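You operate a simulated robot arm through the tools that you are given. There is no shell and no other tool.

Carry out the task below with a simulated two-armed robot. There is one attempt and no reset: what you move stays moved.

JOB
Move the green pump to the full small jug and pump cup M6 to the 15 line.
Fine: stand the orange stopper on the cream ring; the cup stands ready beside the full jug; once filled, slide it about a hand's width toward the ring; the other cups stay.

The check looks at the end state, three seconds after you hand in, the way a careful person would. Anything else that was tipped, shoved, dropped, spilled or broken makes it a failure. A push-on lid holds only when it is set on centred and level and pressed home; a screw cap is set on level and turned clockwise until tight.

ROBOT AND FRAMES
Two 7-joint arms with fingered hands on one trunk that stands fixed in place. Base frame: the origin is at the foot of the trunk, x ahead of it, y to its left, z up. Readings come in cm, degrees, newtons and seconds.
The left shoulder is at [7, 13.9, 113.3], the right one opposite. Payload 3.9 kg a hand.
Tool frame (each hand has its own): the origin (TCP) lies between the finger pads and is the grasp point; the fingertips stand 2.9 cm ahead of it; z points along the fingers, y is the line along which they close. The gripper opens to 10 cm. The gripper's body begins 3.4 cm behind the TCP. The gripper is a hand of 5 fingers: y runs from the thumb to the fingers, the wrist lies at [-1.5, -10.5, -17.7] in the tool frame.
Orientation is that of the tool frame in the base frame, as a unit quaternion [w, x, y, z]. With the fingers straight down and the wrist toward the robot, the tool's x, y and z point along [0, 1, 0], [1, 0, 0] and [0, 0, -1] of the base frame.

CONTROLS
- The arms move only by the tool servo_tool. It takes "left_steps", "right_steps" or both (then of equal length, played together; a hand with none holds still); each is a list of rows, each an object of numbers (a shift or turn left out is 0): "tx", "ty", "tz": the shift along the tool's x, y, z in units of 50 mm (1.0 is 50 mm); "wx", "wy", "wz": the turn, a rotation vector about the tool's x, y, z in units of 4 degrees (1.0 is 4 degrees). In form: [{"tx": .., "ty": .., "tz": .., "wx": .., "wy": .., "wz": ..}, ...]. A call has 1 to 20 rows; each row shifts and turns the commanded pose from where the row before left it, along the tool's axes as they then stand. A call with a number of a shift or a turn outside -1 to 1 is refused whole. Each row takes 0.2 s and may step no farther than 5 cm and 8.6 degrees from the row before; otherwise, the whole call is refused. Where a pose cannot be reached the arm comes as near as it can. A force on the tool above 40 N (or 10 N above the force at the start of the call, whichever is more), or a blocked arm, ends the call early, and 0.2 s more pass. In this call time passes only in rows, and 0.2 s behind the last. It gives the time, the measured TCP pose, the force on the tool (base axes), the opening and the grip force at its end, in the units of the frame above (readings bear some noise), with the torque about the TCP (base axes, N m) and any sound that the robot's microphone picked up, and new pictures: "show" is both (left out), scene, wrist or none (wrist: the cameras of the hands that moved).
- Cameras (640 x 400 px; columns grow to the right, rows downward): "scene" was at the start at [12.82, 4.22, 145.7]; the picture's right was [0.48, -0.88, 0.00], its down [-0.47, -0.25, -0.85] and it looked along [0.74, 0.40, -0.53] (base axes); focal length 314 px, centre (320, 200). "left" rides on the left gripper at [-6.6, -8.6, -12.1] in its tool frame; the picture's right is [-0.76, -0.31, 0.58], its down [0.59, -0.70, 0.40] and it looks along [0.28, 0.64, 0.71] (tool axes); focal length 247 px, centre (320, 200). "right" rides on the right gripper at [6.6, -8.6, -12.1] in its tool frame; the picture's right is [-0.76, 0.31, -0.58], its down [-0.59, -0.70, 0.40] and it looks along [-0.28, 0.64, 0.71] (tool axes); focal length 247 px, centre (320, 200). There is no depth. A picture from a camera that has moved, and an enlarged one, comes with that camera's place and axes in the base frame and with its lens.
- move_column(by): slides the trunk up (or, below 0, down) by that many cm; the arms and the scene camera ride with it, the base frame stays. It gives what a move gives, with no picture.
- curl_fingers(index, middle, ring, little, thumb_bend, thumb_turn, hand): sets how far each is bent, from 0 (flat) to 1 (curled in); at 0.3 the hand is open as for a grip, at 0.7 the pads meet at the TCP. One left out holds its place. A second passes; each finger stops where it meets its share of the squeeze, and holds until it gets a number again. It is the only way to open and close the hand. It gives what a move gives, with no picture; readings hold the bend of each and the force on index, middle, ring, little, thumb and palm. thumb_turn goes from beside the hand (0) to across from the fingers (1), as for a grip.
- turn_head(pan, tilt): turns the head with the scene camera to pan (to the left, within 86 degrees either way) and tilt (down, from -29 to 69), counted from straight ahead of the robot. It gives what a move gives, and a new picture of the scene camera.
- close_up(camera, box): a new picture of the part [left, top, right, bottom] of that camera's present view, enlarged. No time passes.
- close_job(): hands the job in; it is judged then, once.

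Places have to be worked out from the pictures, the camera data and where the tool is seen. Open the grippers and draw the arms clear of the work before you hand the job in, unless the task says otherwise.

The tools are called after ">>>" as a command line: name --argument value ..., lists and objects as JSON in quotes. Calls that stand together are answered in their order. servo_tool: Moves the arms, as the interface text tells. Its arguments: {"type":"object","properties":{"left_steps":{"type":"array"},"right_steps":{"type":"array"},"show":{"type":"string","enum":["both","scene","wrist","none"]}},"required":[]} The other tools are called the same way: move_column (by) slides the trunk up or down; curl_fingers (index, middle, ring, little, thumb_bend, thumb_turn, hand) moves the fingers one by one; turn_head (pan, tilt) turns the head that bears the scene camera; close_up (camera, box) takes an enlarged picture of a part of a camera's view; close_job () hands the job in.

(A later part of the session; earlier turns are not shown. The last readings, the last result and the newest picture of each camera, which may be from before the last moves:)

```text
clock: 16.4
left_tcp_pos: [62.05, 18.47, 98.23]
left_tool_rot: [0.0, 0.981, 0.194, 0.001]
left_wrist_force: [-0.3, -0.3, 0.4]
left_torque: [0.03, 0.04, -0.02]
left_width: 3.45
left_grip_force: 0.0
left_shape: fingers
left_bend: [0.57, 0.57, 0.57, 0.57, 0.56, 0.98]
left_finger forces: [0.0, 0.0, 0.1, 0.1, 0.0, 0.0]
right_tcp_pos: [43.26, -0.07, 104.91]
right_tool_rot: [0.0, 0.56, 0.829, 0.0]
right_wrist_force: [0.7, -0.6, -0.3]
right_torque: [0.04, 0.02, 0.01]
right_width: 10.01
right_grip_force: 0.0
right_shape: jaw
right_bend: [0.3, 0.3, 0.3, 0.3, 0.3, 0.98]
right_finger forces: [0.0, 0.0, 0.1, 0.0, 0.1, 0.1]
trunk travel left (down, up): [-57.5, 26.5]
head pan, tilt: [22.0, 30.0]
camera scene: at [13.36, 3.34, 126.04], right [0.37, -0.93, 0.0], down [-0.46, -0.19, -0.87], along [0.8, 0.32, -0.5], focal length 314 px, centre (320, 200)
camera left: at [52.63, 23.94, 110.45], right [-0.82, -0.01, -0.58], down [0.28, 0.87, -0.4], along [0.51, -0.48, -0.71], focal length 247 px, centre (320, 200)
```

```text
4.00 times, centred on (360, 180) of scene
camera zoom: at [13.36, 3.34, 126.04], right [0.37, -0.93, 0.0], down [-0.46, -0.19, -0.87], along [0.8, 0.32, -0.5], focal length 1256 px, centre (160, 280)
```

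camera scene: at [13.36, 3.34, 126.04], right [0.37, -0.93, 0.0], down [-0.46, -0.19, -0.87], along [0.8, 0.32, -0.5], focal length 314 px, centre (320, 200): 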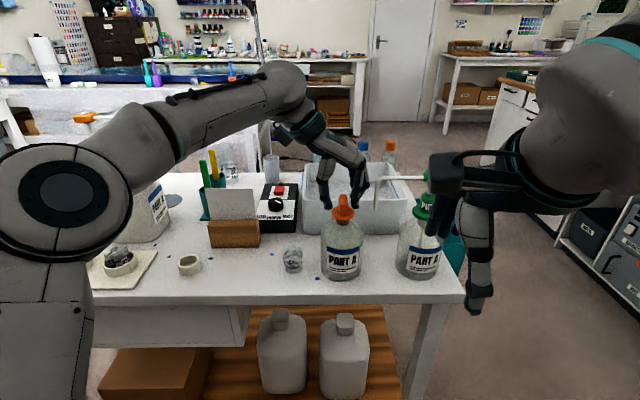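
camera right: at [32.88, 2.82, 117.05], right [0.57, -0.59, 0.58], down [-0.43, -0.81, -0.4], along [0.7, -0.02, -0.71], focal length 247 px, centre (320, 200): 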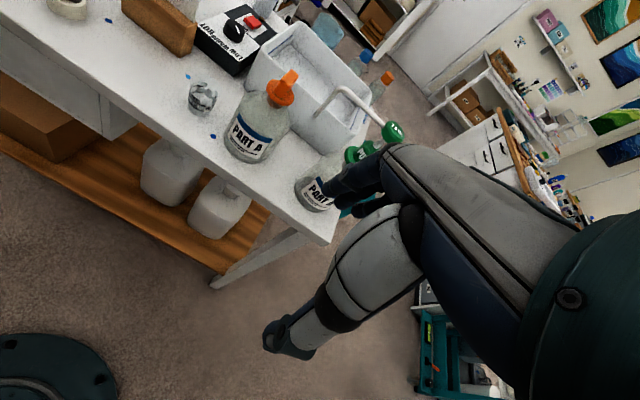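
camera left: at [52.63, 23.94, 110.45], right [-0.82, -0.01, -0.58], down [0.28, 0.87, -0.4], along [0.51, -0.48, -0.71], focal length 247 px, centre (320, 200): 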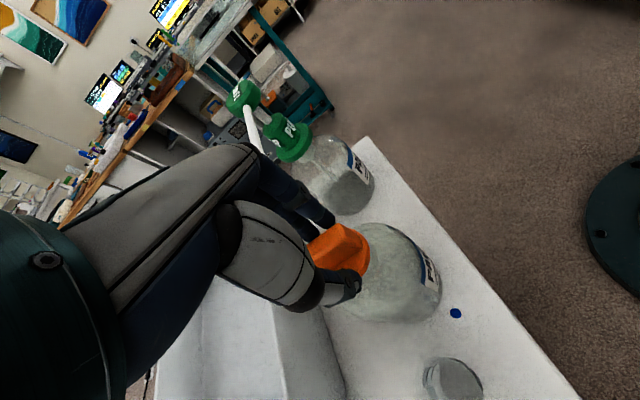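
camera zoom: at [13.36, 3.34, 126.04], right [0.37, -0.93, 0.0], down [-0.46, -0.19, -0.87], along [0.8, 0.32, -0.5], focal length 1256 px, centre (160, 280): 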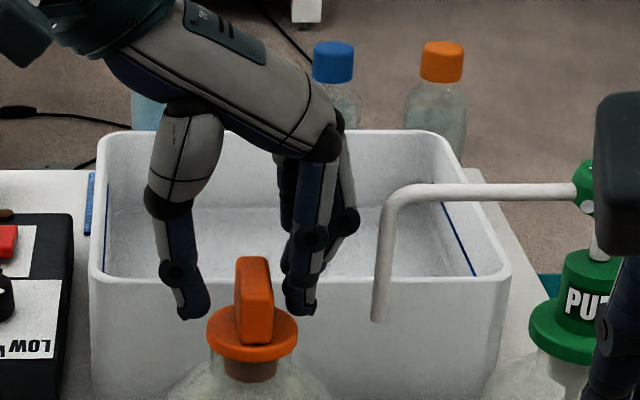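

Thumb and fingers straddle the fin with tips just above the flange; the thumb is a bit farther off. I shift 0.4 cm toward the pump side to centre the hand, then close thumb, index and middle.

>>> servo_tool --left_steps '[{"ty": 0.08}]' --show "none"

>>> curl_fingers --hand "left" --index 0.7 --middle 0.7 --ring 0.62 --thumb_bend 0.7

>>> close_up --camera "scene" --box '[300, 150, 400, 290]'

>>> close_up --camera "left" --box '[240, 150, 480, 350]'

```text
clock: 16.9
left_tcp_pos: [62.14, 18.09, 98.39]
left_tool_rot: [0.0, 0.981, 0.194, 0.0]
left_wrist_force: [-0.3, 0.3, -0.7]
left_torque: [0.01, -0.02, 0.01]
left_width: 3.43
left_grip_force: 0.0
left_shape: fingers
left_bend: [0.57, 0.57, 0.57, 0.57, 0.56, 0.98]
left_finger forces: [0.1, 0.0, 0.0, 0.0, 0.0, 0.1]
right_tcp_pos: [43.24, -0.05, 105.03]
right_tool_rot: [0.0, 0.559, 0.829, 0.001]
right_wrist_force: [-1.4, 0.4, -0.5]
right_torque: [0.02, 0.0, -0.02]
right_width: 9.99
right_grip_force: 0.0
right_shape: jaw
right_bend: [0.3, 0.3, 0.3, 0.3, 0.3, 0.98]
right_finger forces: [0.1, 0.0, 0.1, 0.1, 0.0, 0.0]
trunk travel left (down, up): [-57.5, 26.5]
head pan, tilt: [22.0, 30.0]
```

```text
clock: 17.9
left_tcp_pos: [62.13, 18.04, 98.38]
left_tool_rot: [0.0, 0.981, 0.193, 0.001]
left_wrist_force: [-0.6, 0.2, 0.6]
left_torque: [0.01, 0.01, 0.01]
left_width: 1.25
left_grip_force: 4.7
left_shape: fingers
left_bend: [0.67, 0.68, 0.62, 0.57, 0.66, 0.97]
left_finger forces: [2.9, 1.4, 0.1, 0.0, 4.3, 0.0]
right_tcp_pos: [43.31, -0.11, 104.99]
right_tool_rot: [0.0, 0.56, 0.828, 0.001]
right_wrist_force: [-1.0, -0.8, 0.5]
right_torque: [0.0, 0.01, 0.0]
right_width: 9.97
right_grip_force: 0.1
right_shape: jaw
right_bend: [0.3, 0.3, 0.3, 0.3, 0.3, 0.98]
right_finger forces: [0.0, 0.0, 0.0, 0.0, 0.1, 0.0]
trunk travel left (down, up): [-57.5, 26.5]
head pan, tilt: [22.0, 30.0]
```

```text
2.86 times, centred on (350, 220) of scene
camera zoom: at [13.35, 3.34, 126.05], right [0.37, -0.93, 0.0], down [-0.46, -0.19, -0.87], along [0.8, 0.32, -0.5], focal length 897 px, centre (234, 143)
```

zoom: 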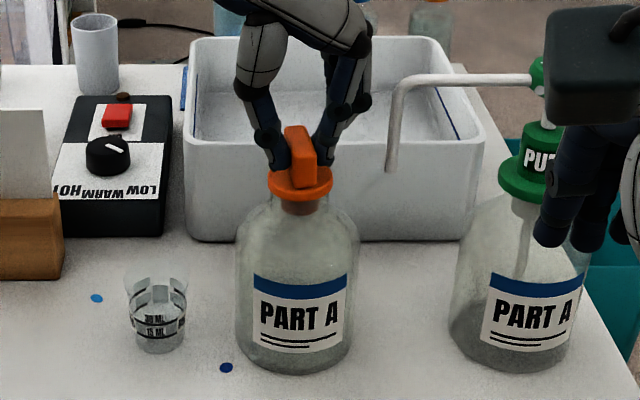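

```text
2.00 times, centred on (360, 250) of left
camera zoom: at [52.7, 23.53, 110.52], right [-0.82, -0.01, -0.58], down [0.28, 0.87, -0.4], along [0.51, -0.48, -0.71], focal length 494 px, centre (240, 100)
```

zoom: 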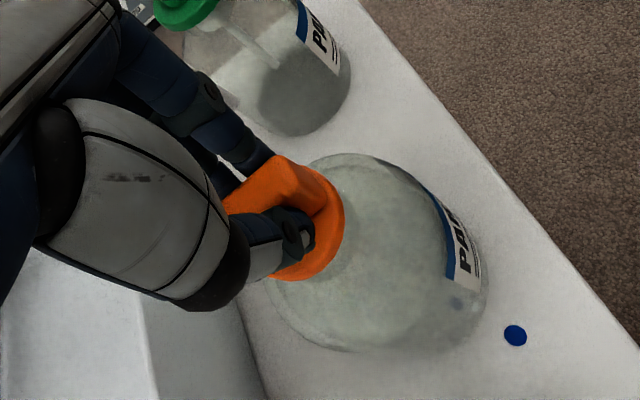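

The fin is held (thumb 4 N). I tighten the grip and try to draw the stopper upward slowly, watching whether the jug follows.

>>> curl_fingers --hand "left" --index 0.8 --middle 0.8 --ring 0.7 --thumb_bend 0.8

>>> servo_tool --left_steps '[{"tz": -0.04}, {"tz": -0.04}, {"tz": -0.04}]' --show "scene"

>>> close_up --camera "scene" --box '[300, 150, 400, 290]'

```text
clock: 18.9
left_tcp_pos: [62.15, 18.1, 98.39]
left_tool_rot: [0.0, 0.981, 0.194, -0.001]
left_wrist_force: [0.3, -0.8, -0.8]
left_torque: [0.0, 0.01, 0.02]
left_width: 1.12
left_grip_force: 17.4
left_shape: fingers
left_bend: [0.75, 0.77, 0.7, 0.57, 0.64, 0.94]
left_finger forces: [12.1, 4.9, 0.1, 0.1, 16.7, 0.0]
right_tcp_pos: [43.38, -0.07, 104.99]
right_tool_rot: [0.0, 0.56, 0.828, 0.0]
right_wrist_force: [-0.1, 0.0, 0.5]
right_torque: [-0.01, 0.03, 0.01]
right_width: 9.96
right_grip_force: 0.1
right_shape: jaw
right_bend: [0.3, 0.3, 0.3, 0.3, 0.3, 0.98]
right_finger forces: [0.1, 0.1, 0.0, 0.1, 0.0, 0.0]
trunk travel left (down, up): [-57.5, 26.5]
head pan, tilt: [22.0, 30.0]
```

```text
clock: 19.6
left_tcp_pos: [62.21, 18.19, 98.94]
left_tool_rot: [-0.001, 0.981, 0.194, 0.0]
left_wrist_force: [0.0, -1.5, -0.7]
left_torque: [-0.08, 0.05, 0.04]
left_width: 1.09
left_grip_force: 16.9
left_shape: fingers
left_bend: [0.75, 0.77, 0.7, 0.57, 0.64, 0.94]
left_finger forces: [11.9, 4.9, 0.1, 0.0, 16.8, 0.0]
right_tcp_pos: [43.23, -0.06, 105.03]
right_tool_rot: [0.001, 0.56, 0.828, 0.001]
right_wrist_force: [-0.1, -0.2, 0.0]
right_torque: [0.07, 0.0, -0.03]
right_width: 9.98
right_grip_force: 0.1
right_shape: jaw
right_bend: [0.3, 0.3, 0.3, 0.3, 0.3, 0.98]
right_finger forces: [0.1, 0.1, 0.1, 0.0, 0.1, 0.0]
trunk travel left (down, up): [-57.5, 26.5]
head pan, tilt: [22.0, 30.0]
camera scene: at [13.34, 3.33, 126.05], right [0.37, -0.93, 0.0], down [-0.46, -0.19, -0.87], along [0.8, 0.32, -0.5], focal length 314 px, centre (320, 200)
```

scene: 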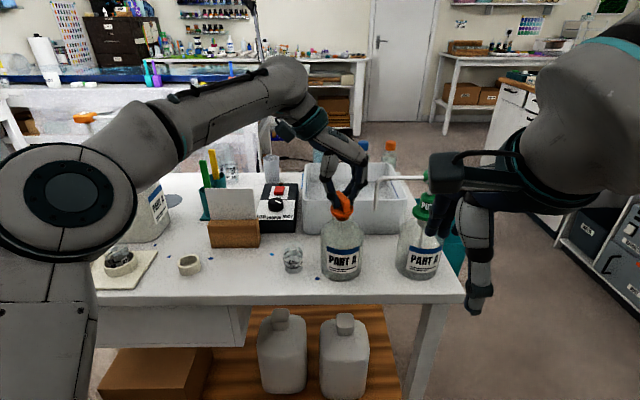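

```text
2.86 times, centred on (350, 220) of scene
camera zoom: at [13.34, 3.33, 126.05], right [0.37, -0.93, 0.0], down [-0.46, -0.19, -0.87], along [0.8, 0.32, -0.5], focal length 897 px, centre (234, 143)
```

zoom: 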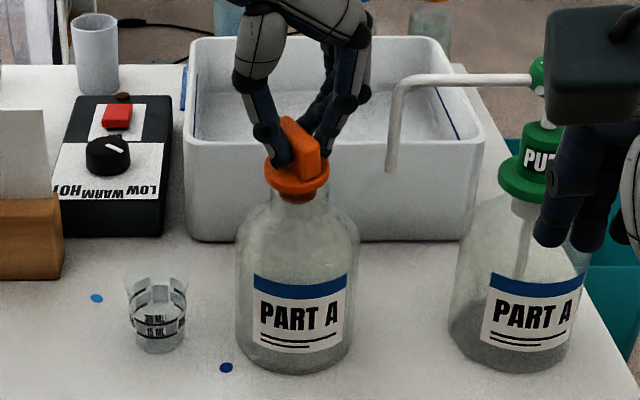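

The stopper rises easily while the jug stays put; the fin has twisted a little in the grip. I keep lifting slowly until the plug clears the neck.

>>> servo_tool --left_steps '[{"tz": -0.08}, {"tz": -0.08}, {"tz": -0.1}, {"tz": -0.1}, {"tz": -0.1}, {"tz": -0.1}, {"tz": -0.1}, {"tz": -0.1}]' --show "both"

>>> close_up --camera "scene" --box '[300, 130, 400, 290]'

>>> close_up --camera "left" --box '[240, 150, 480, 350]'

```text
clock: 21.4
left_tcp_pos: [62.07, 17.98, 102.62]
left_tool_rot: [-0.001, 0.981, 0.195, -0.001]
left_wrist_force: [-0.3, 0.4, -1.1]
left_torque: [0.0, 0.01, 0.0]
left_width: 1.11
left_grip_force: 16.6
left_shape: fingers
left_bend: [0.75, 0.78, 0.7, 0.57, 0.64, 0.93]
left_finger forces: [11.7, 5.3, 0.0, 0.0, 17.0, 0.0]
right_tcp_pos: [43.21, -0.03, 104.93]
right_tool_rot: [0.0, 0.56, 0.828, 0.001]
right_wrist_force: [-0.2, 0.3, -0.1]
right_torque: [-0.02, 0.03, 0.02]
right_width: 9.96
right_grip_force: 0.1
right_shape: jaw
right_bend: [0.3, 0.3, 0.3, 0.3, 0.3, 0.98]
right_finger forces: [0.1, 0.0, 0.1, 0.0, 0.0, 0.0]
trunk travel left (down, up): [-57.5, 26.5]
head pan, tilt: [22.0, 30.0]
camera scene: at [13.35, 3.33, 126.05], right [0.37, -0.93, 0.0], down [-0.46, -0.19, -0.87], along [0.8, 0.32, -0.5], focal length 314 px, centre (320, 200)
camera left: at [52.74, 23.48, 114.85], right [-0.82, 0.0, -0.58], down [0.28, 0.87, -0.4], along [0.51, -0.49, -0.71], focal length 247 px, centre (320, 200)
```

scene: 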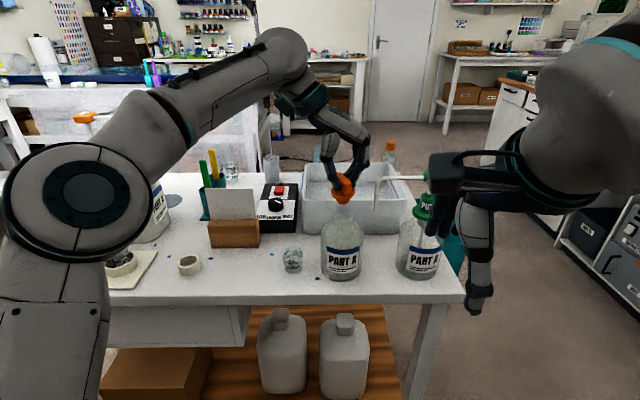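
left: 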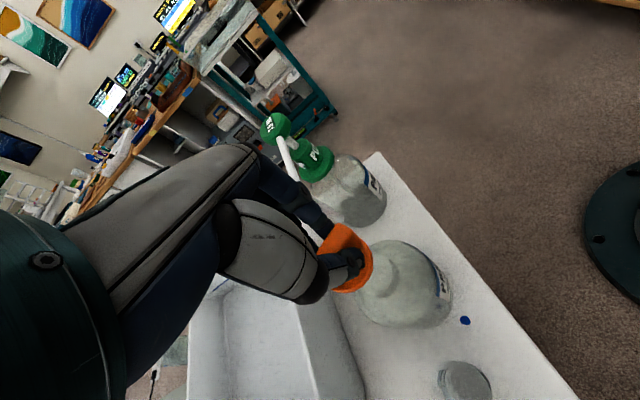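

```text
2.50 times, centred on (350, 210) of scene
camera zoom: at [13.35, 3.33, 126.05], right [0.37, -0.93, 0.0], down [-0.46, -0.19, -0.87], along [0.8, 0.32, -0.5], focal length 785 px, centre (245, 175)
```

zoom: 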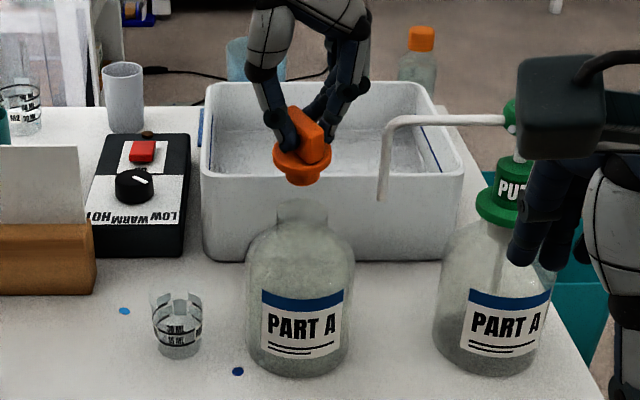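

```text
2.00 times, centred on (360, 250) of left
camera zoom: at [52.74, 23.48, 114.85], right [-0.82, 0.0, -0.58], down [0.28, 0.87, -0.4], along [0.51, -0.49, -0.71], focal length 494 px, centre (240, 100)
```

zoom: 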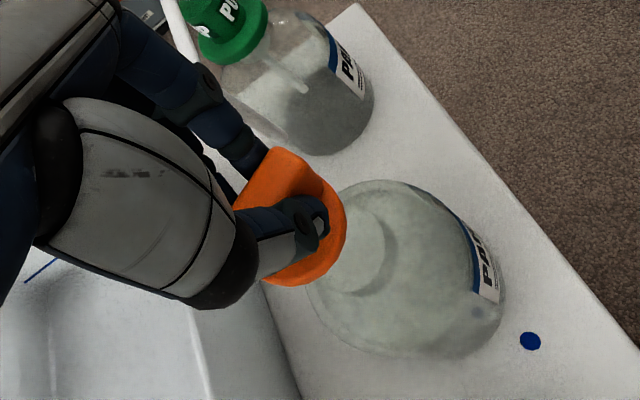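

The stopper is out cleanly and the jug is undisturbed. I raise it a little and carry it left along the bench line toward the cream ring, well above everything.

>>> servo_tool --left_steps '[{"ty": -0.2, "tz": -0.1}, {"ty": -0.35, "tz": -0.1}, {"ty": -0.4}, {"ty": -0.4}, {"ty": -0.4}, {"ty": -0.4}, {"ty": -0.4}, {"ty": -0.4}, {"ty": -0.4}, {"ty": -0.4}, {"ty": -0.4}, {"ty": -0.4}, {"ty": -0.4}, {"ty": -0.4}, {"ty": -0.4}, {"ty": -0.4}, {"ty": -0.2}]' --show "both"

```text
clock: 25.1
left_tcp_pos: [50.02, 47.64, 103.9]
left_tool_rot: [0.001, 0.981, 0.194, 0.0]
left_wrist_force: [0.6, 0.1, 0.1]
left_torque: [-0.01, 0.03, 0.01]
left_width: 1.11
left_grip_force: 17.1
left_shape: fingers
left_bend: [0.75, 0.78, 0.7, 0.57, 0.64, 0.93]
left_finger forces: [11.6, 5.1, 0.1, 0.0, 16.9, 0.1]
right_tcp_pos: [43.26, -0.09, 105.03]
right_tool_rot: [0.0, 0.56, 0.828, 0.0]
right_wrist_force: [-1.0, 0.0, 0.0]
right_torque: [-0.03, 0.02, -0.01]
right_width: 9.98
right_grip_force: 0.0
right_shape: jaw
right_bend: [0.3, 0.3, 0.3, 0.3, 0.3, 0.98]
right_finger forces: [0.1, 0.0, 0.1, 0.0, 0.1, 0.0]
trunk travel left (down, up): [-57.5, 26.5]
head pan, tilt: [22.0, 30.0]
camera scene: at [13.36, 3.35, 126.04], right [0.37, -0.93, 0.0], down [-0.46, -0.19, -0.87], along [0.8, 0.32, -0.5], focal length 314 px, centre (320, 200)
camera left: at [40.73, 53.0, 116.05], right [-0.82, -0.01, -0.58], down [0.28, 0.87, -0.4], along [0.51, -0.49, -0.71], focal length 247 px, centre (320, 200)
```

scene: 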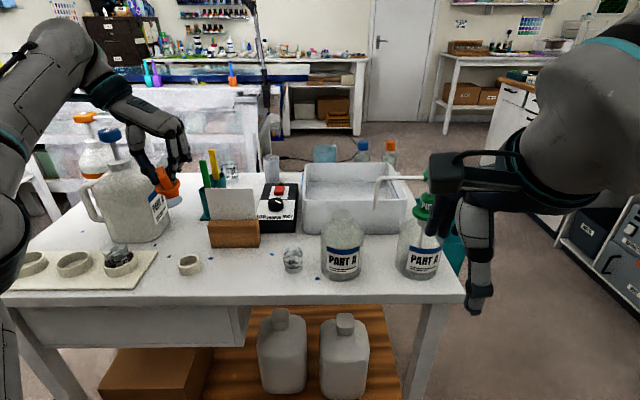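
left: 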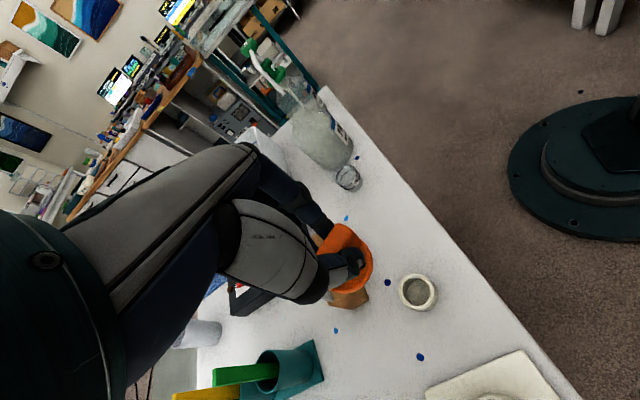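

The ring is seen below-right of the held stopper in the wrist view. I enlarge to measure both the flange centre and the ring centre.

>>> close_up --camera "left" --box '[300, 200, 460, 330]'

>>> close_up --camera "scene" --box '[110, 120, 230, 290]'

```text
3.08 times, centred on (380, 265) of left
camera zoom: at [40.73, 53.0, 116.05], right [-0.82, -0.01, -0.58], down [0.28, 0.87, -0.4], along [0.51, -0.49, -0.71], focal length 760 px, centre (135, 0)
```

zoom: 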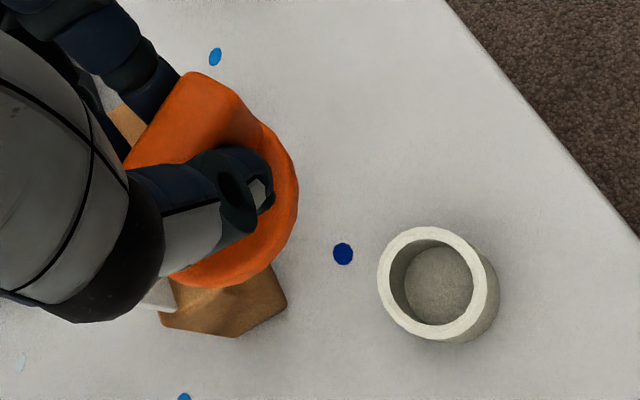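

```text
2.35 times, centred on (170, 205) of scene
camera zoom: at [13.36, 3.35, 126.04], right [0.37, -0.93, 0.0], down [-0.46, -0.19, -0.87], along [0.8, 0.32, -0.5], focal length 739 px, centre (673, 188)
```

zoom: 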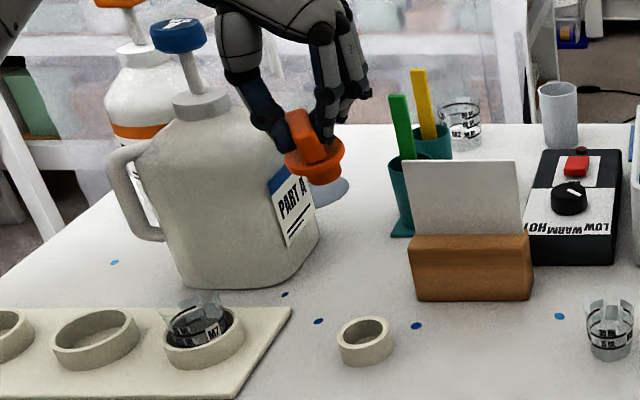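

Ring and stopper are nearly aligned already (about 0.25 cm off in depth). I zoom in more to see whether the stopper hangs level.

>>> close_up --camera "scene" --box '[140, 155, 200, 205]'

>>> servo_tool --left_steps '[{"tz": 0.3, "tx": -0.05}, {"tz": 0.3}, {"tz": 0.3}, {"tz": 0.3}, {"tz": 0.3}, {"tz": 0.3}]' --show "both"

>>> close_up --camera "left" --box '[300, 200, 460, 330]'

>>> close_up --camera "scene" --box '[140, 190, 230, 280]'

```text
8.00 times, centred on (170, 180) of scene
camera zoom: at [13.36, 3.35, 126.04], right [0.37, -0.93, 0.0], down [-0.46, -0.19, -0.87], along [0.8, 0.32, -0.5], focal length 2512 px, centre (1520, 360)
```

zoom: 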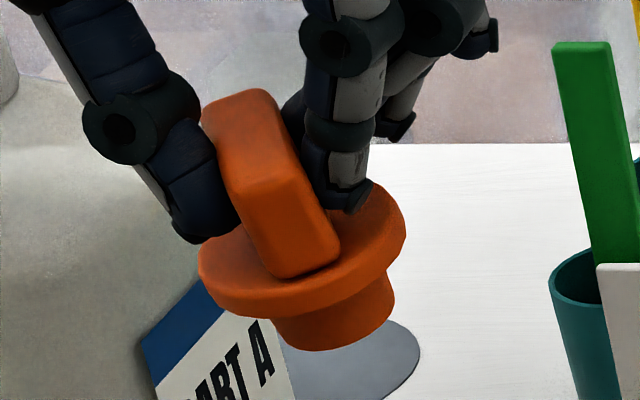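

```text
clock: 26.4
left_tcp_pos: [49.74, 47.4, 94.81]
left_tool_rot: [-0.001, 0.981, 0.194, 0.0]
left_wrist_force: [-0.6, -0.3, -0.2]
left_torque: [-0.01, -0.01, -0.04]
left_width: 1.13
left_grip_force: 17.5
left_shape: fingers
left_bend: [0.75, 0.78, 0.7, 0.57, 0.64, 0.93]
left_finger forces: [11.8, 5.0, 0.0, 0.0, 16.9, 0.1]
right_tcp_pos: [43.31, -0.16, 104.98]
right_tool_rot: [0.0, 0.56, 0.828, 0.001]
right_wrist_force: [-0.8, 0.4, 0.3]
right_torque: [-0.02, -0.03, 0.01]
right_width: 10.01
right_grip_force: 0.1
right_shape: jaw
right_bend: [0.3, 0.3, 0.3, 0.3, 0.3, 0.98]
right_finger forces: [0.0, 0.0, 0.0, 0.0, 0.1, 0.1]
trunk travel left (down, up): [-57.5, 26.5]
head pan, tilt: [22.0, 30.0]
camera scene: at [13.37, 3.38, 126.04], right [0.37, -0.93, 0.0], down [-0.46, -0.19, -0.87], along [0.8, 0.32, -0.5], focal length 314 px, centre (320, 200)
camera left: at [40.39, 52.87, 106.93], right [-0.82, -0.01, -0.58], down [0.28, 0.87, -0.4], along [0.51, -0.49, -0.71], focal length 247 px, centre (320, 200)
```

scene: 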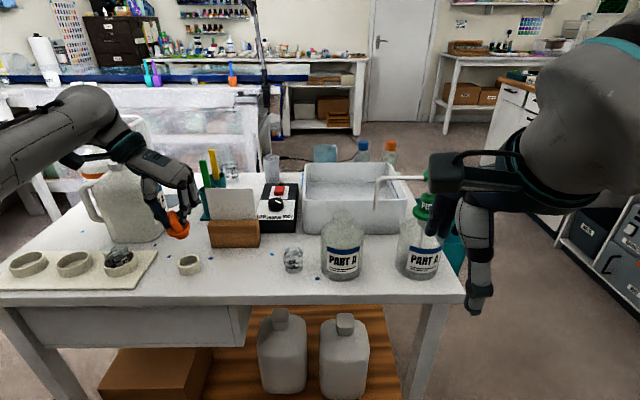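
left: 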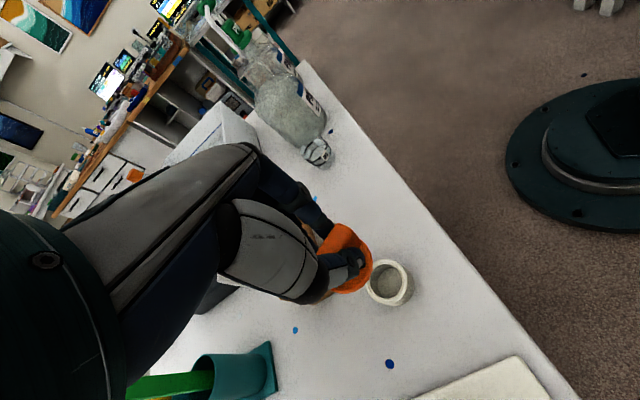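

```text
3.08 times, centred on (380, 265) of left
camera zoom: at [40.39, 52.87, 106.93], right [-0.82, -0.01, -0.58], down [0.28, 0.87, -0.4], along [0.51, -0.49, -0.71], focal length 760 px, centre (135, 0)
```

zoom: 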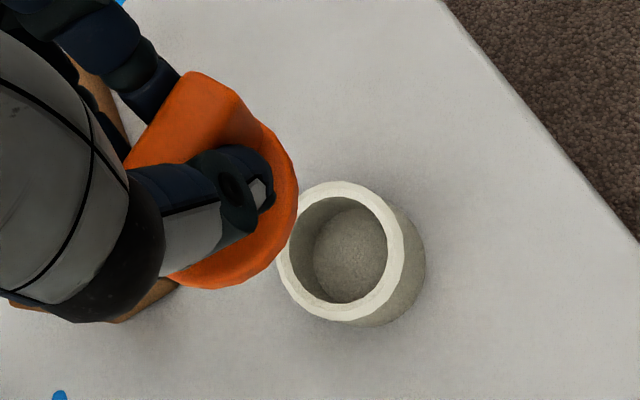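

```text
4.44 times, centred on (185, 235) of scene
camera zoom: at [13.37, 3.38, 126.04], right [0.37, -0.93, 0.0], down [-0.46, -0.19, -0.87], along [0.8, 0.32, -0.5], focal length 1396 px, centre (920, 44)
```

zoom: 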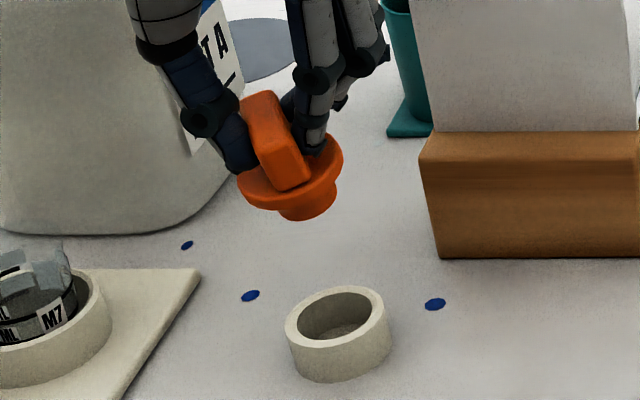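

Ring is at about tool offset (0.15,-0.47) and the stopper at (0.1,-0.4), so aligned. I zoom on the stopper once more for its levelness before lowering.

>>> close_up --camera "scene" --box '[160, 205, 210, 245]'

>>> close_up --camera "scene" --box '[165, 240, 215, 280]'

```text
10.00 times, centred on (185, 225) of scene
camera zoom: at [13.37, 3.38, 126.04], right [0.37, -0.93, 0.0], down [-0.46, -0.19, -0.87], along [0.8, 0.32, -0.5], focal length 3140 px, centre (1670, -50)
```

zoom: 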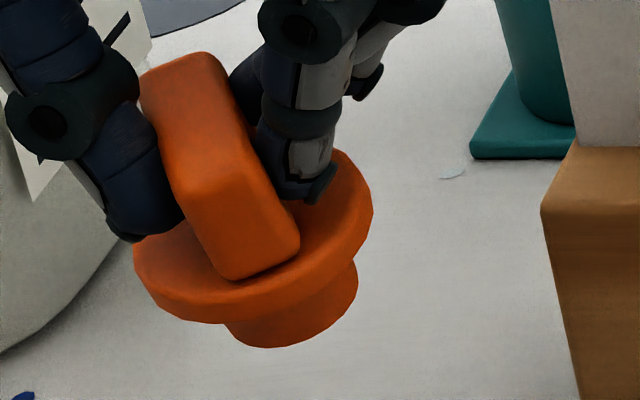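

```text
10.00 times, centred on (190, 260) of scene
camera zoom: at [13.37, 3.38, 126.04], right [0.37, -0.93, 0.0], down [-0.46, -0.19, -0.87], along [0.8, 0.32, -0.5], focal length 3140 px, centre (1620, -400)
```

zoom: 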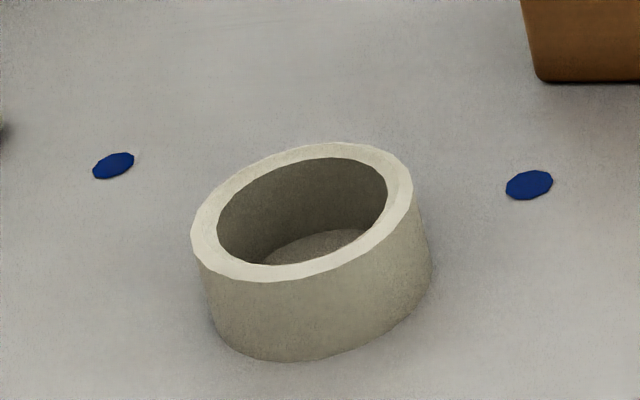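

The stopper is tipped by about 5° with its right side high. I roll the hand slightly to level it, compensate the sideways shift, and lower to about 1.5 cm above the ring.

>>> servo_tool --left_steps '[{"wx": 0.6, "ty": 0.03}, {"wx": 0.6, "ty": 0.03}, {"tz": 0.25}, {"tz": 0.25}, {"tz": 0.25}, {"tz": 0.25}, {"tz": 0.2}]' --show "both"

>>> close_up --camera "left" --box '[300, 200, 460, 330]'

>>> close_up --camera "scene" --box '[150, 215, 225, 285]'

```text
clock: 28.1
left_tcp_pos: [49.69, 47.5, 88.83]
left_tool_rot: [-0.041, 0.98, 0.194, -0.008]
left_wrist_force: [-0.2, -0.4, -0.6]
left_torque: [0.0, 0.02, 0.02]
left_width: 1.11
left_grip_force: 16.7
left_shape: fingers
left_bend: [0.75, 0.78, 0.7, 0.57, 0.64, 0.93]
left_finger forces: [11.8, 5.1, 0.0, 0.0, 16.8, 0.0]
right_tcp_pos: [43.23, 0.11, 105.03]
right_tool_rot: [0.0, 0.56, 0.828, 0.0]
right_wrist_force: [-0.5, 0.4, 0.2]
right_torque: [-0.01, -0.01, -0.01]
right_width: 10.0
right_grip_force: 0.1
right_shape: jaw
right_bend: [0.3, 0.3, 0.3, 0.3, 0.3, 0.98]
right_finger forces: [0.1, 0.0, 0.0, 0.1, 0.0, 0.1]
trunk travel left (down, up): [-57.5, 26.5]
head pan, tilt: [22.0, 30.0]
camera scene: at [13.35, 3.36, 126.05], right [0.37, -0.93, 0.0], down [-0.46, -0.19, -0.87], along [0.8, 0.32, -0.5], focal length 314 px, centre (320, 200)
camera left: at [40.77, 52.01, 101.65], right [-0.83, 0.04, -0.55], down [0.26, 0.9, -0.34], along [0.48, -0.43, -0.76], focal length 247 px, centre (320, 200)
```

scene: 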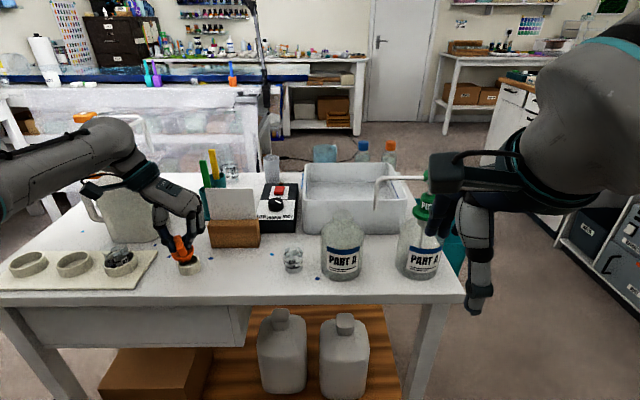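
left: 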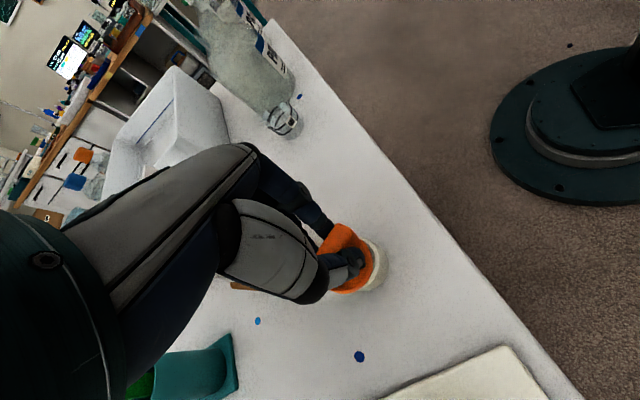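

```text
3.08 times, centred on (380, 265) of left
camera zoom: at [40.77, 52.01, 101.65], right [-0.83, 0.04, -0.55], down [0.26, 0.9, -0.34], along [0.48, -0.43, -0.76], focal length 760 px, centre (135, 0)
```

zoom: 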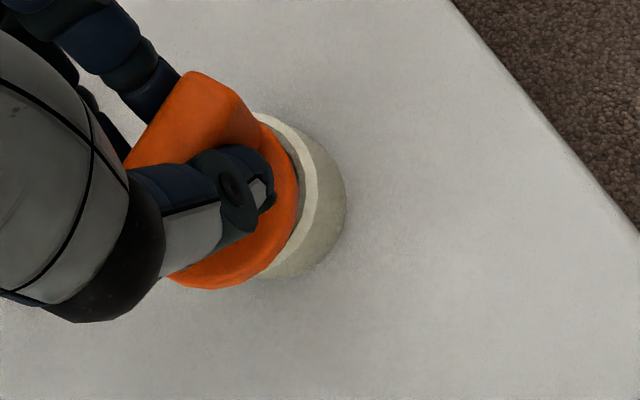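

```text
5.71 times, centred on (188, 250) of scene
camera zoom: at [13.35, 3.36, 126.05], right [0.37, -0.93, 0.0], down [-0.46, -0.19, -0.87], along [0.8, 0.32, -0.5], focal length 1794 px, centre (1077, -86)
```

zoom: 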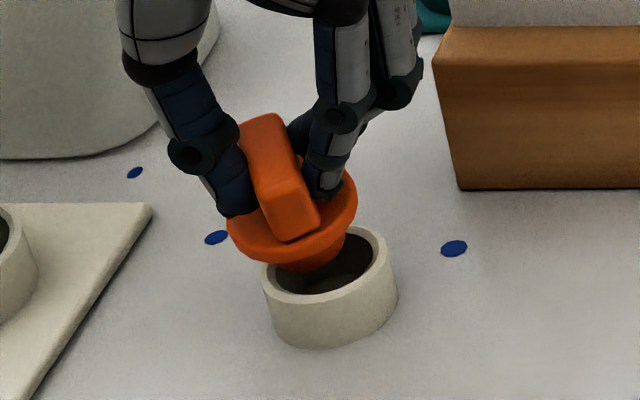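

Comparing both views, the stopper must go about 0.4 cm right and 0.3 cm farther before seating. I make that shift and come 1 cm lower, then look again.

>>> servo_tool --left_steps '[{"tx": 0.03, "ty": 0.05}, {"tx": 0.03, "ty": 0.05}, {"tz": 0.1}, {"tz": 0.1}]' --show "both"

>>> close_up --camera "left" --box '[300, 200, 460, 330]'

>>> close_up --camera "scene" --box '[160, 225, 220, 285]'

```text
clock: 29.1
left_tcp_pos: [50.22, 47.11, 87.95]
left_tool_rot: [-0.042, 0.98, 0.194, -0.007]
left_wrist_force: [0.0, -3.4, 8.7]
left_torque: [0.01, 0.1, 0.03]
left_width: 1.08
left_grip_force: 18.5
left_shape: fingers
left_bend: [0.75, 0.78, 0.7, 0.57, 0.63, 0.93]
left_finger forces: [12.9, 6.6, 0.0, 0.0, 17.2, 0.0]
right_tcp_pos: [43.15, -0.14, 105.03]
right_tool_rot: [0.0, 0.56, 0.829, 0.001]
right_wrist_force: [-0.4, 0.7, 1.3]
right_torque: [-0.01, 0.02, -0.01]
right_width: 9.97
right_grip_force: 0.1
right_shape: jaw
right_bend: [0.3, 0.3, 0.3, 0.3, 0.3, 0.98]
right_finger forces: [0.1, 0.0, 0.1, 0.1, 0.0, 0.1]
trunk travel left (down, up): [-57.5, 26.5]
head pan, tilt: [22.0, 30.0]
camera scene: at [13.21, 3.14, 126.09], right [0.37, -0.93, 0.0], down [-0.46, -0.19, -0.87], along [0.8, 0.33, -0.5], focal length 314 px, centre (320, 200)
camera left: at [41.16, 51.59, 100.81], right [-0.83, 0.04, -0.55], down [0.27, 0.9, -0.34], along [0.49, -0.43, -0.76], focal length 247 px, centre (320, 200)
```

scene: 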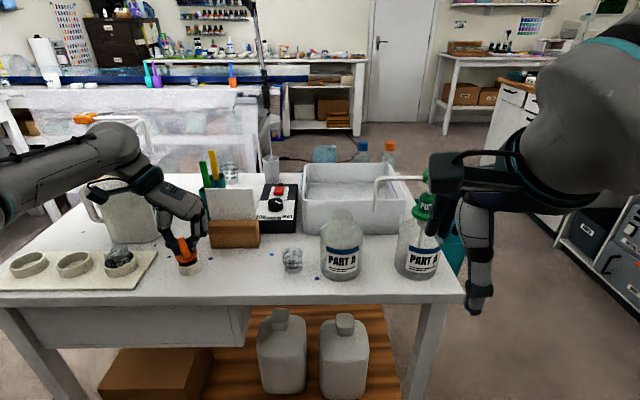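
left: 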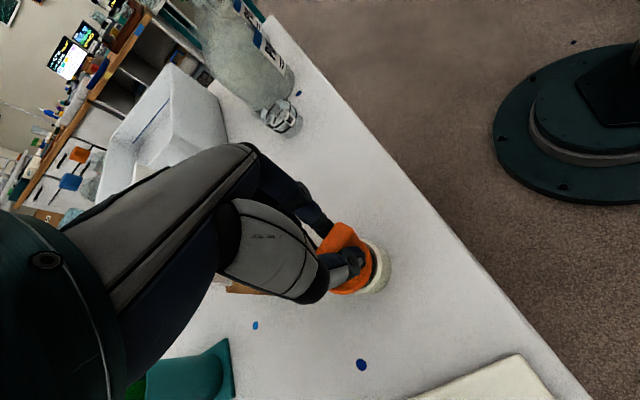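

```text
3.08 times, centred on (380, 265) of left
camera zoom: at [41.16, 51.59, 100.81], right [-0.83, 0.04, -0.55], down [0.27, 0.9, -0.34], along [0.49, -0.43, -0.76], focal length 760 px, centre (135, 0)
```

zoom: 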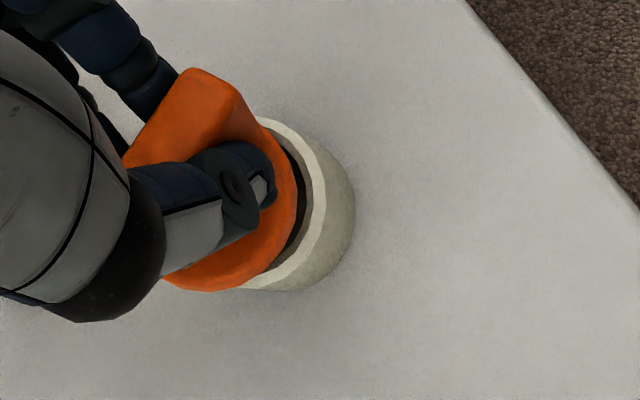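

```text
6.67 times, centred on (190, 255) of scene
camera zoom: at [13.21, 3.14, 126.09], right [0.37, -0.93, 0.0], down [-0.46, -0.19, -0.87], along [0.8, 0.33, -0.5], focal length 2094 px, centre (1187, -167)
```

zoom: 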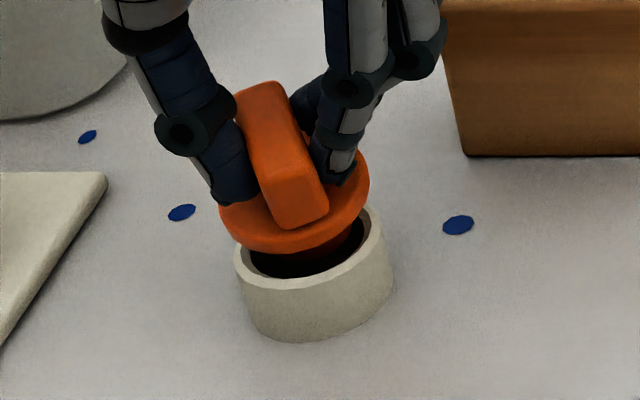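

The plug touches the ring's rim (8.7 N up); the ring's near interior is visible, so the stopper is too far back. I lift 0.5 cm and shift about 0.5 cm toward the robot and slightly right, then look.

>>> servo_tool --left_steps '[{"tz": -0.1}, {"tx": -0.05, "ty": 0.02}, {"tx": -0.05, "ty": 0.01}]' --show "both"

>>> close_up --camera "left" --box '[300, 200, 460, 330]'

>>> close_up --camera "scene" --box '[160, 225, 220, 285]'

```text
clock: 29.9
left_tcp_pos: [49.71, 46.91, 88.19]
left_tool_rot: [-0.041, 0.98, 0.195, -0.008]
left_wrist_force: [-0.4, -0.9, -0.5]
left_torque: [0.01, -0.03, 0.03]
left_width: 1.11
left_grip_force: 16.5
left_shape: fingers
left_bend: [0.75, 0.78, 0.7, 0.57, 0.63, 0.93]
left_finger forces: [12.1, 4.7, 0.0, 0.1, 16.9, 0.0]
right_tcp_pos: [43.17, -0.07, 104.97]
right_tool_rot: [0.001, 0.56, 0.828, 0.0]
right_wrist_force: [-0.4, -1.0, 1.5]
right_torque: [-0.01, 0.0, 0.01]
right_width: 9.99
right_grip_force: 0.1
right_shape: jaw
right_bend: [0.3, 0.3, 0.3, 0.3, 0.3, 0.98]
right_finger forces: [0.0, 0.0, 0.0, 0.0, 0.0, 0.1]
trunk travel left (down, up): [-57.5, 26.5]
head pan, tilt: [22.0, 30.0]
camera scene: at [13.35, 3.35, 126.04], right [0.37, -0.93, 0.0], down [-0.46, -0.19, -0.87], along [0.8, 0.32, -0.5], focal length 314 px, centre (320, 200)
camera left: at [40.81, 51.44, 100.97], right [-0.83, 0.04, -0.55], down [0.26, 0.9, -0.34], along [0.48, -0.43, -0.76], focal length 247 px, centre (320, 200)
```

scene: 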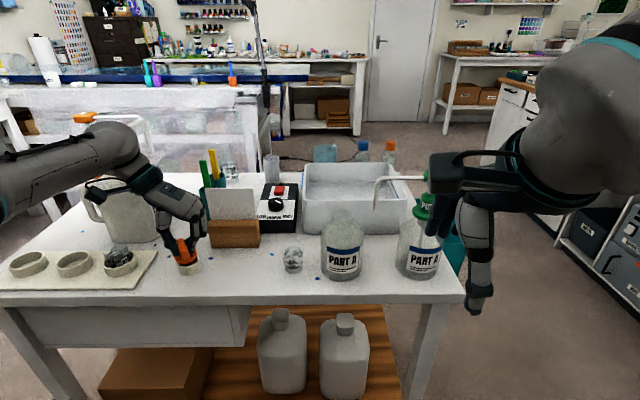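
left: 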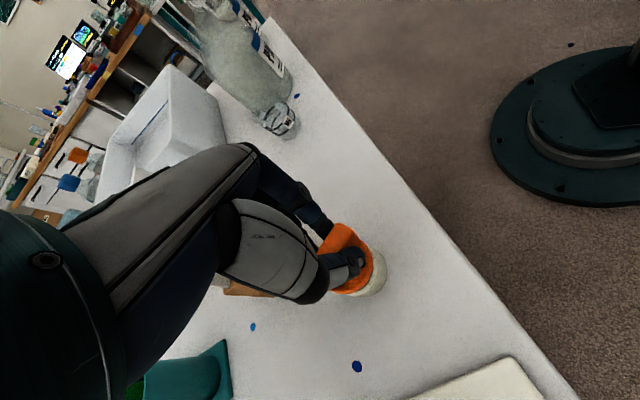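

```text
3.08 times, centred on (380, 265) of left
camera zoom: at [40.81, 51.44, 100.97], right [-0.83, 0.04, -0.55], down [0.26, 0.9, -0.34], along [0.48, -0.43, -0.76], focal length 760 px, centre (135, 0)
```

zoom: 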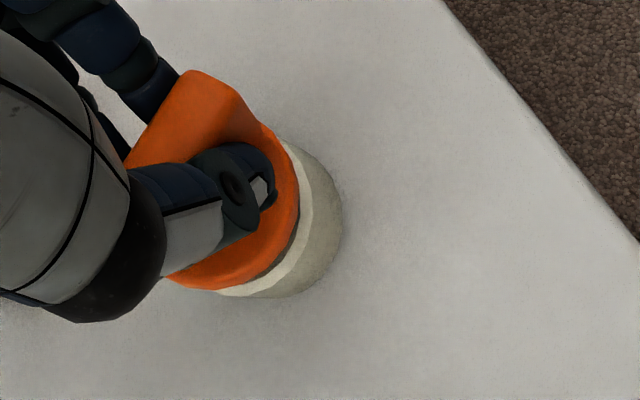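

```text
6.67 times, centred on (190, 255) of scene
camera zoom: at [13.35, 3.35, 126.04], right [0.37, -0.93, 0.0], down [-0.46, -0.19, -0.87], along [0.8, 0.32, -0.5], focal length 2094 px, centre (1187, -167)
```

zoom: 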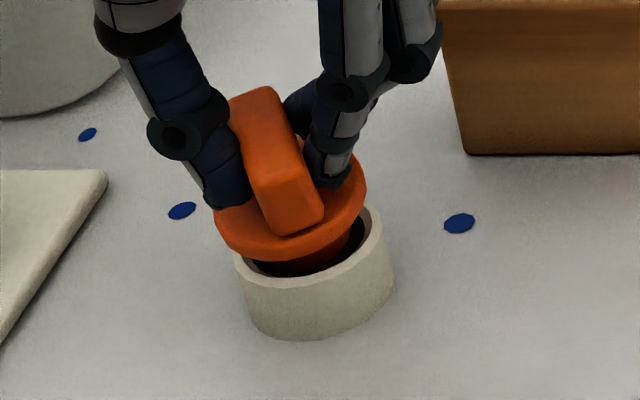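

Now the stopper sits nearly over the ring; both views ask for about 0.15 cm back and 0.2 cm right. I make that correction and lower in small steps, watching the force.

>>> servo_tool --left_steps '[{"tx": 0.03, "ty": 0.05}, {"tz": 0.07}, {"tz": 0.07, "ty": 0.005}, {"tz": 0.05, "ty": 0.005}]' --show "scene"

>>> close_up --camera "scene" --box '[160, 225, 220, 285]'

>>> close_up --camera "left" --box '[300, 200, 460, 330]'

```text
clock: 30.9
left_tcp_pos: [50.08, 46.71, 87.19]
left_tool_rot: [-0.041, 0.98, 0.194, -0.009]
left_wrist_force: [0.4, -0.8, -0.6]
left_torque: [-0.03, 0.01, -0.01]
left_width: 1.1
left_grip_force: 16.9
left_shape: fingers
left_bend: [0.75, 0.78, 0.7, 0.57, 0.63, 0.93]
left_finger forces: [12.4, 4.5, 0.0, 0.0, 17.0, 0.0]
right_tcp_pos: [43.13, -0.1, 105.06]
right_tool_rot: [0.0, 0.56, 0.829, 0.001]
right_wrist_force: [-0.4, 0.4, 0.4]
right_torque: [-0.02, -0.01, -0.01]
right_width: 9.99
right_grip_force: 0.0
right_shape: jaw
right_bend: [0.3, 0.3, 0.3, 0.3, 0.3, 0.98]
right_finger forces: [0.0, 0.0, 0.1, 0.0, 0.0, 0.0]
trunk travel left (down, up): [-57.5, 26.5]
head pan, tilt: [22.0, 30.0]
camera scene: at [13.31, 3.33, 126.05], right [0.37, -0.93, 0.0], down [-0.46, -0.19, -0.87], along [0.8, 0.32, -0.5], focal length 314 px, centre (320, 200)
```

scene: 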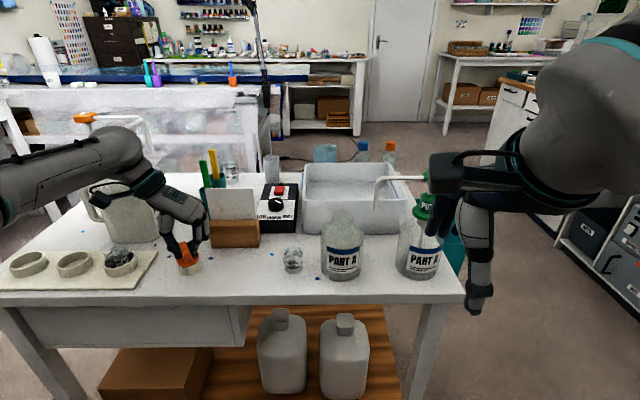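

```text
6.67 times, centred on (190, 255) of scene
camera zoom: at [13.31, 3.33, 126.05], right [0.37, -0.93, 0.0], down [-0.46, -0.19, -0.87], along [0.8, 0.32, -0.5], focal length 2094 px, centre (1187, -167)
```

zoom: 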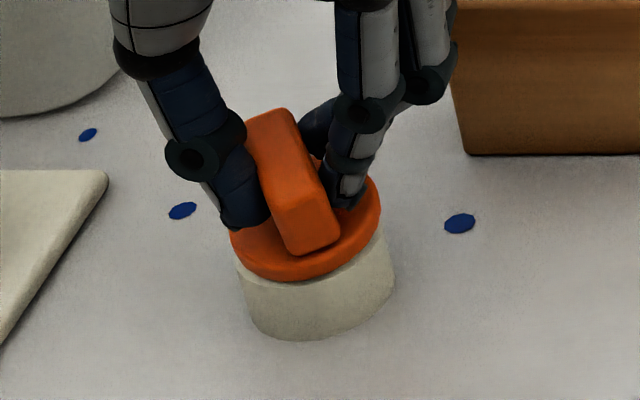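

```text
3.08 times, centred on (380, 265) of left
camera zoom: at [41.04, 51.28, 100.06], right [-0.83, 0.04, -0.55], down [0.26, 0.9, -0.34], along [0.48, -0.43, -0.76], focal length 760 px, centre (135, 0)
```

zoom: 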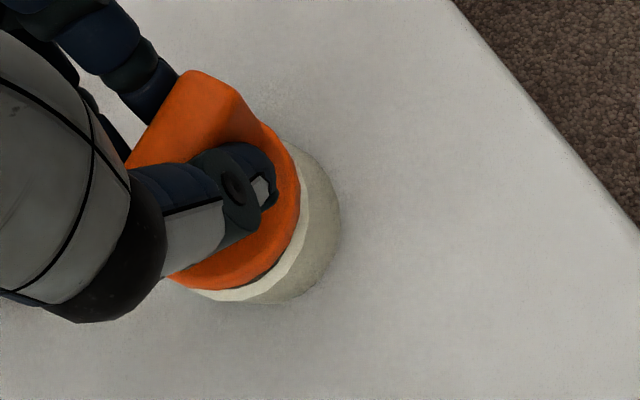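

The plug has entered the ring and the flange is almost down, without any force. I lower a little more until it rests.

>>> servo_tool --left_steps '[{"tz": 0.04, "ty": 0.003}, {"tz": 0.04, "ty": 0.003}, {"tz": 0.03, "ty": 0.002}]' --show "scene"

>>> close_up --camera "scene" --box '[160, 225, 220, 285]'

```text
clock: 31.6
left_tcp_pos: [49.94, 46.73, 86.86]
left_tool_rot: [-0.041, 0.98, 0.195, -0.006]
left_wrist_force: [2.1, 0.7, 7.7]
left_torque: [0.06, 0.09, -0.03]
left_width: 1.1
left_grip_force: 18.2
left_shape: fingers
left_bend: [0.75, 0.78, 0.7, 0.57, 0.63, 0.93]
left_finger forces: [13.2, 5.6, 0.0, 0.1, 16.9, 0.0]
right_tcp_pos: [43.12, -0.16, 105.07]
right_tool_rot: [0.0, 0.561, 0.828, 0.001]
right_wrist_force: [-0.1, -1.5, -0.6]
right_torque: [0.01, 0.01, -0.02]
right_width: 9.98
right_grip_force: 0.0
right_shape: jaw
right_bend: [0.3, 0.3, 0.3, 0.3, 0.3, 0.98]
right_finger forces: [0.1, 0.0, 0.0, 0.0, 0.0, 0.1]
trunk travel left (down, up): [-57.5, 26.5]
head pan, tilt: [22.0, 30.0]
camera scene: at [13.29, 3.26, 126.07], right [0.37, -0.93, 0.0], down [-0.46, -0.19, -0.87], along [0.8, 0.32, -0.5], focal length 314 px, centre (320, 200)
```

scene: 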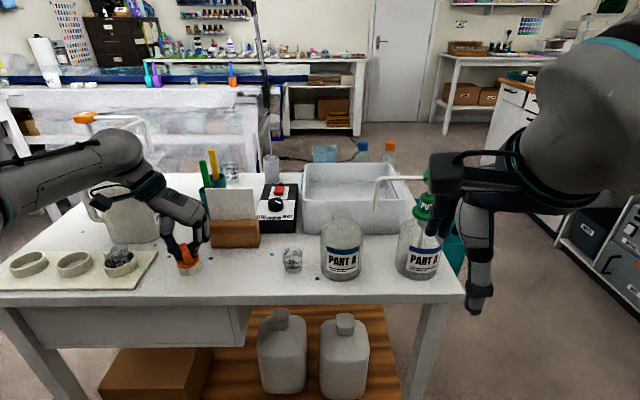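

```text
6.67 times, centred on (190, 255) of scene
camera zoom: at [13.29, 3.26, 126.07], right [0.37, -0.93, 0.0], down [-0.46, -0.19, -0.87], along [0.8, 0.32, -0.5], focal length 2094 px, centre (1187, -167)
```

zoom: 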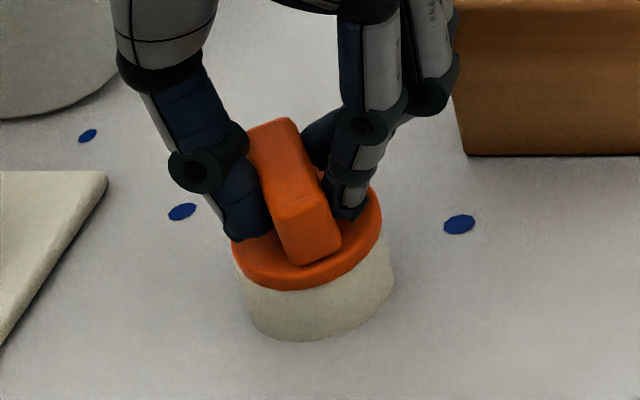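

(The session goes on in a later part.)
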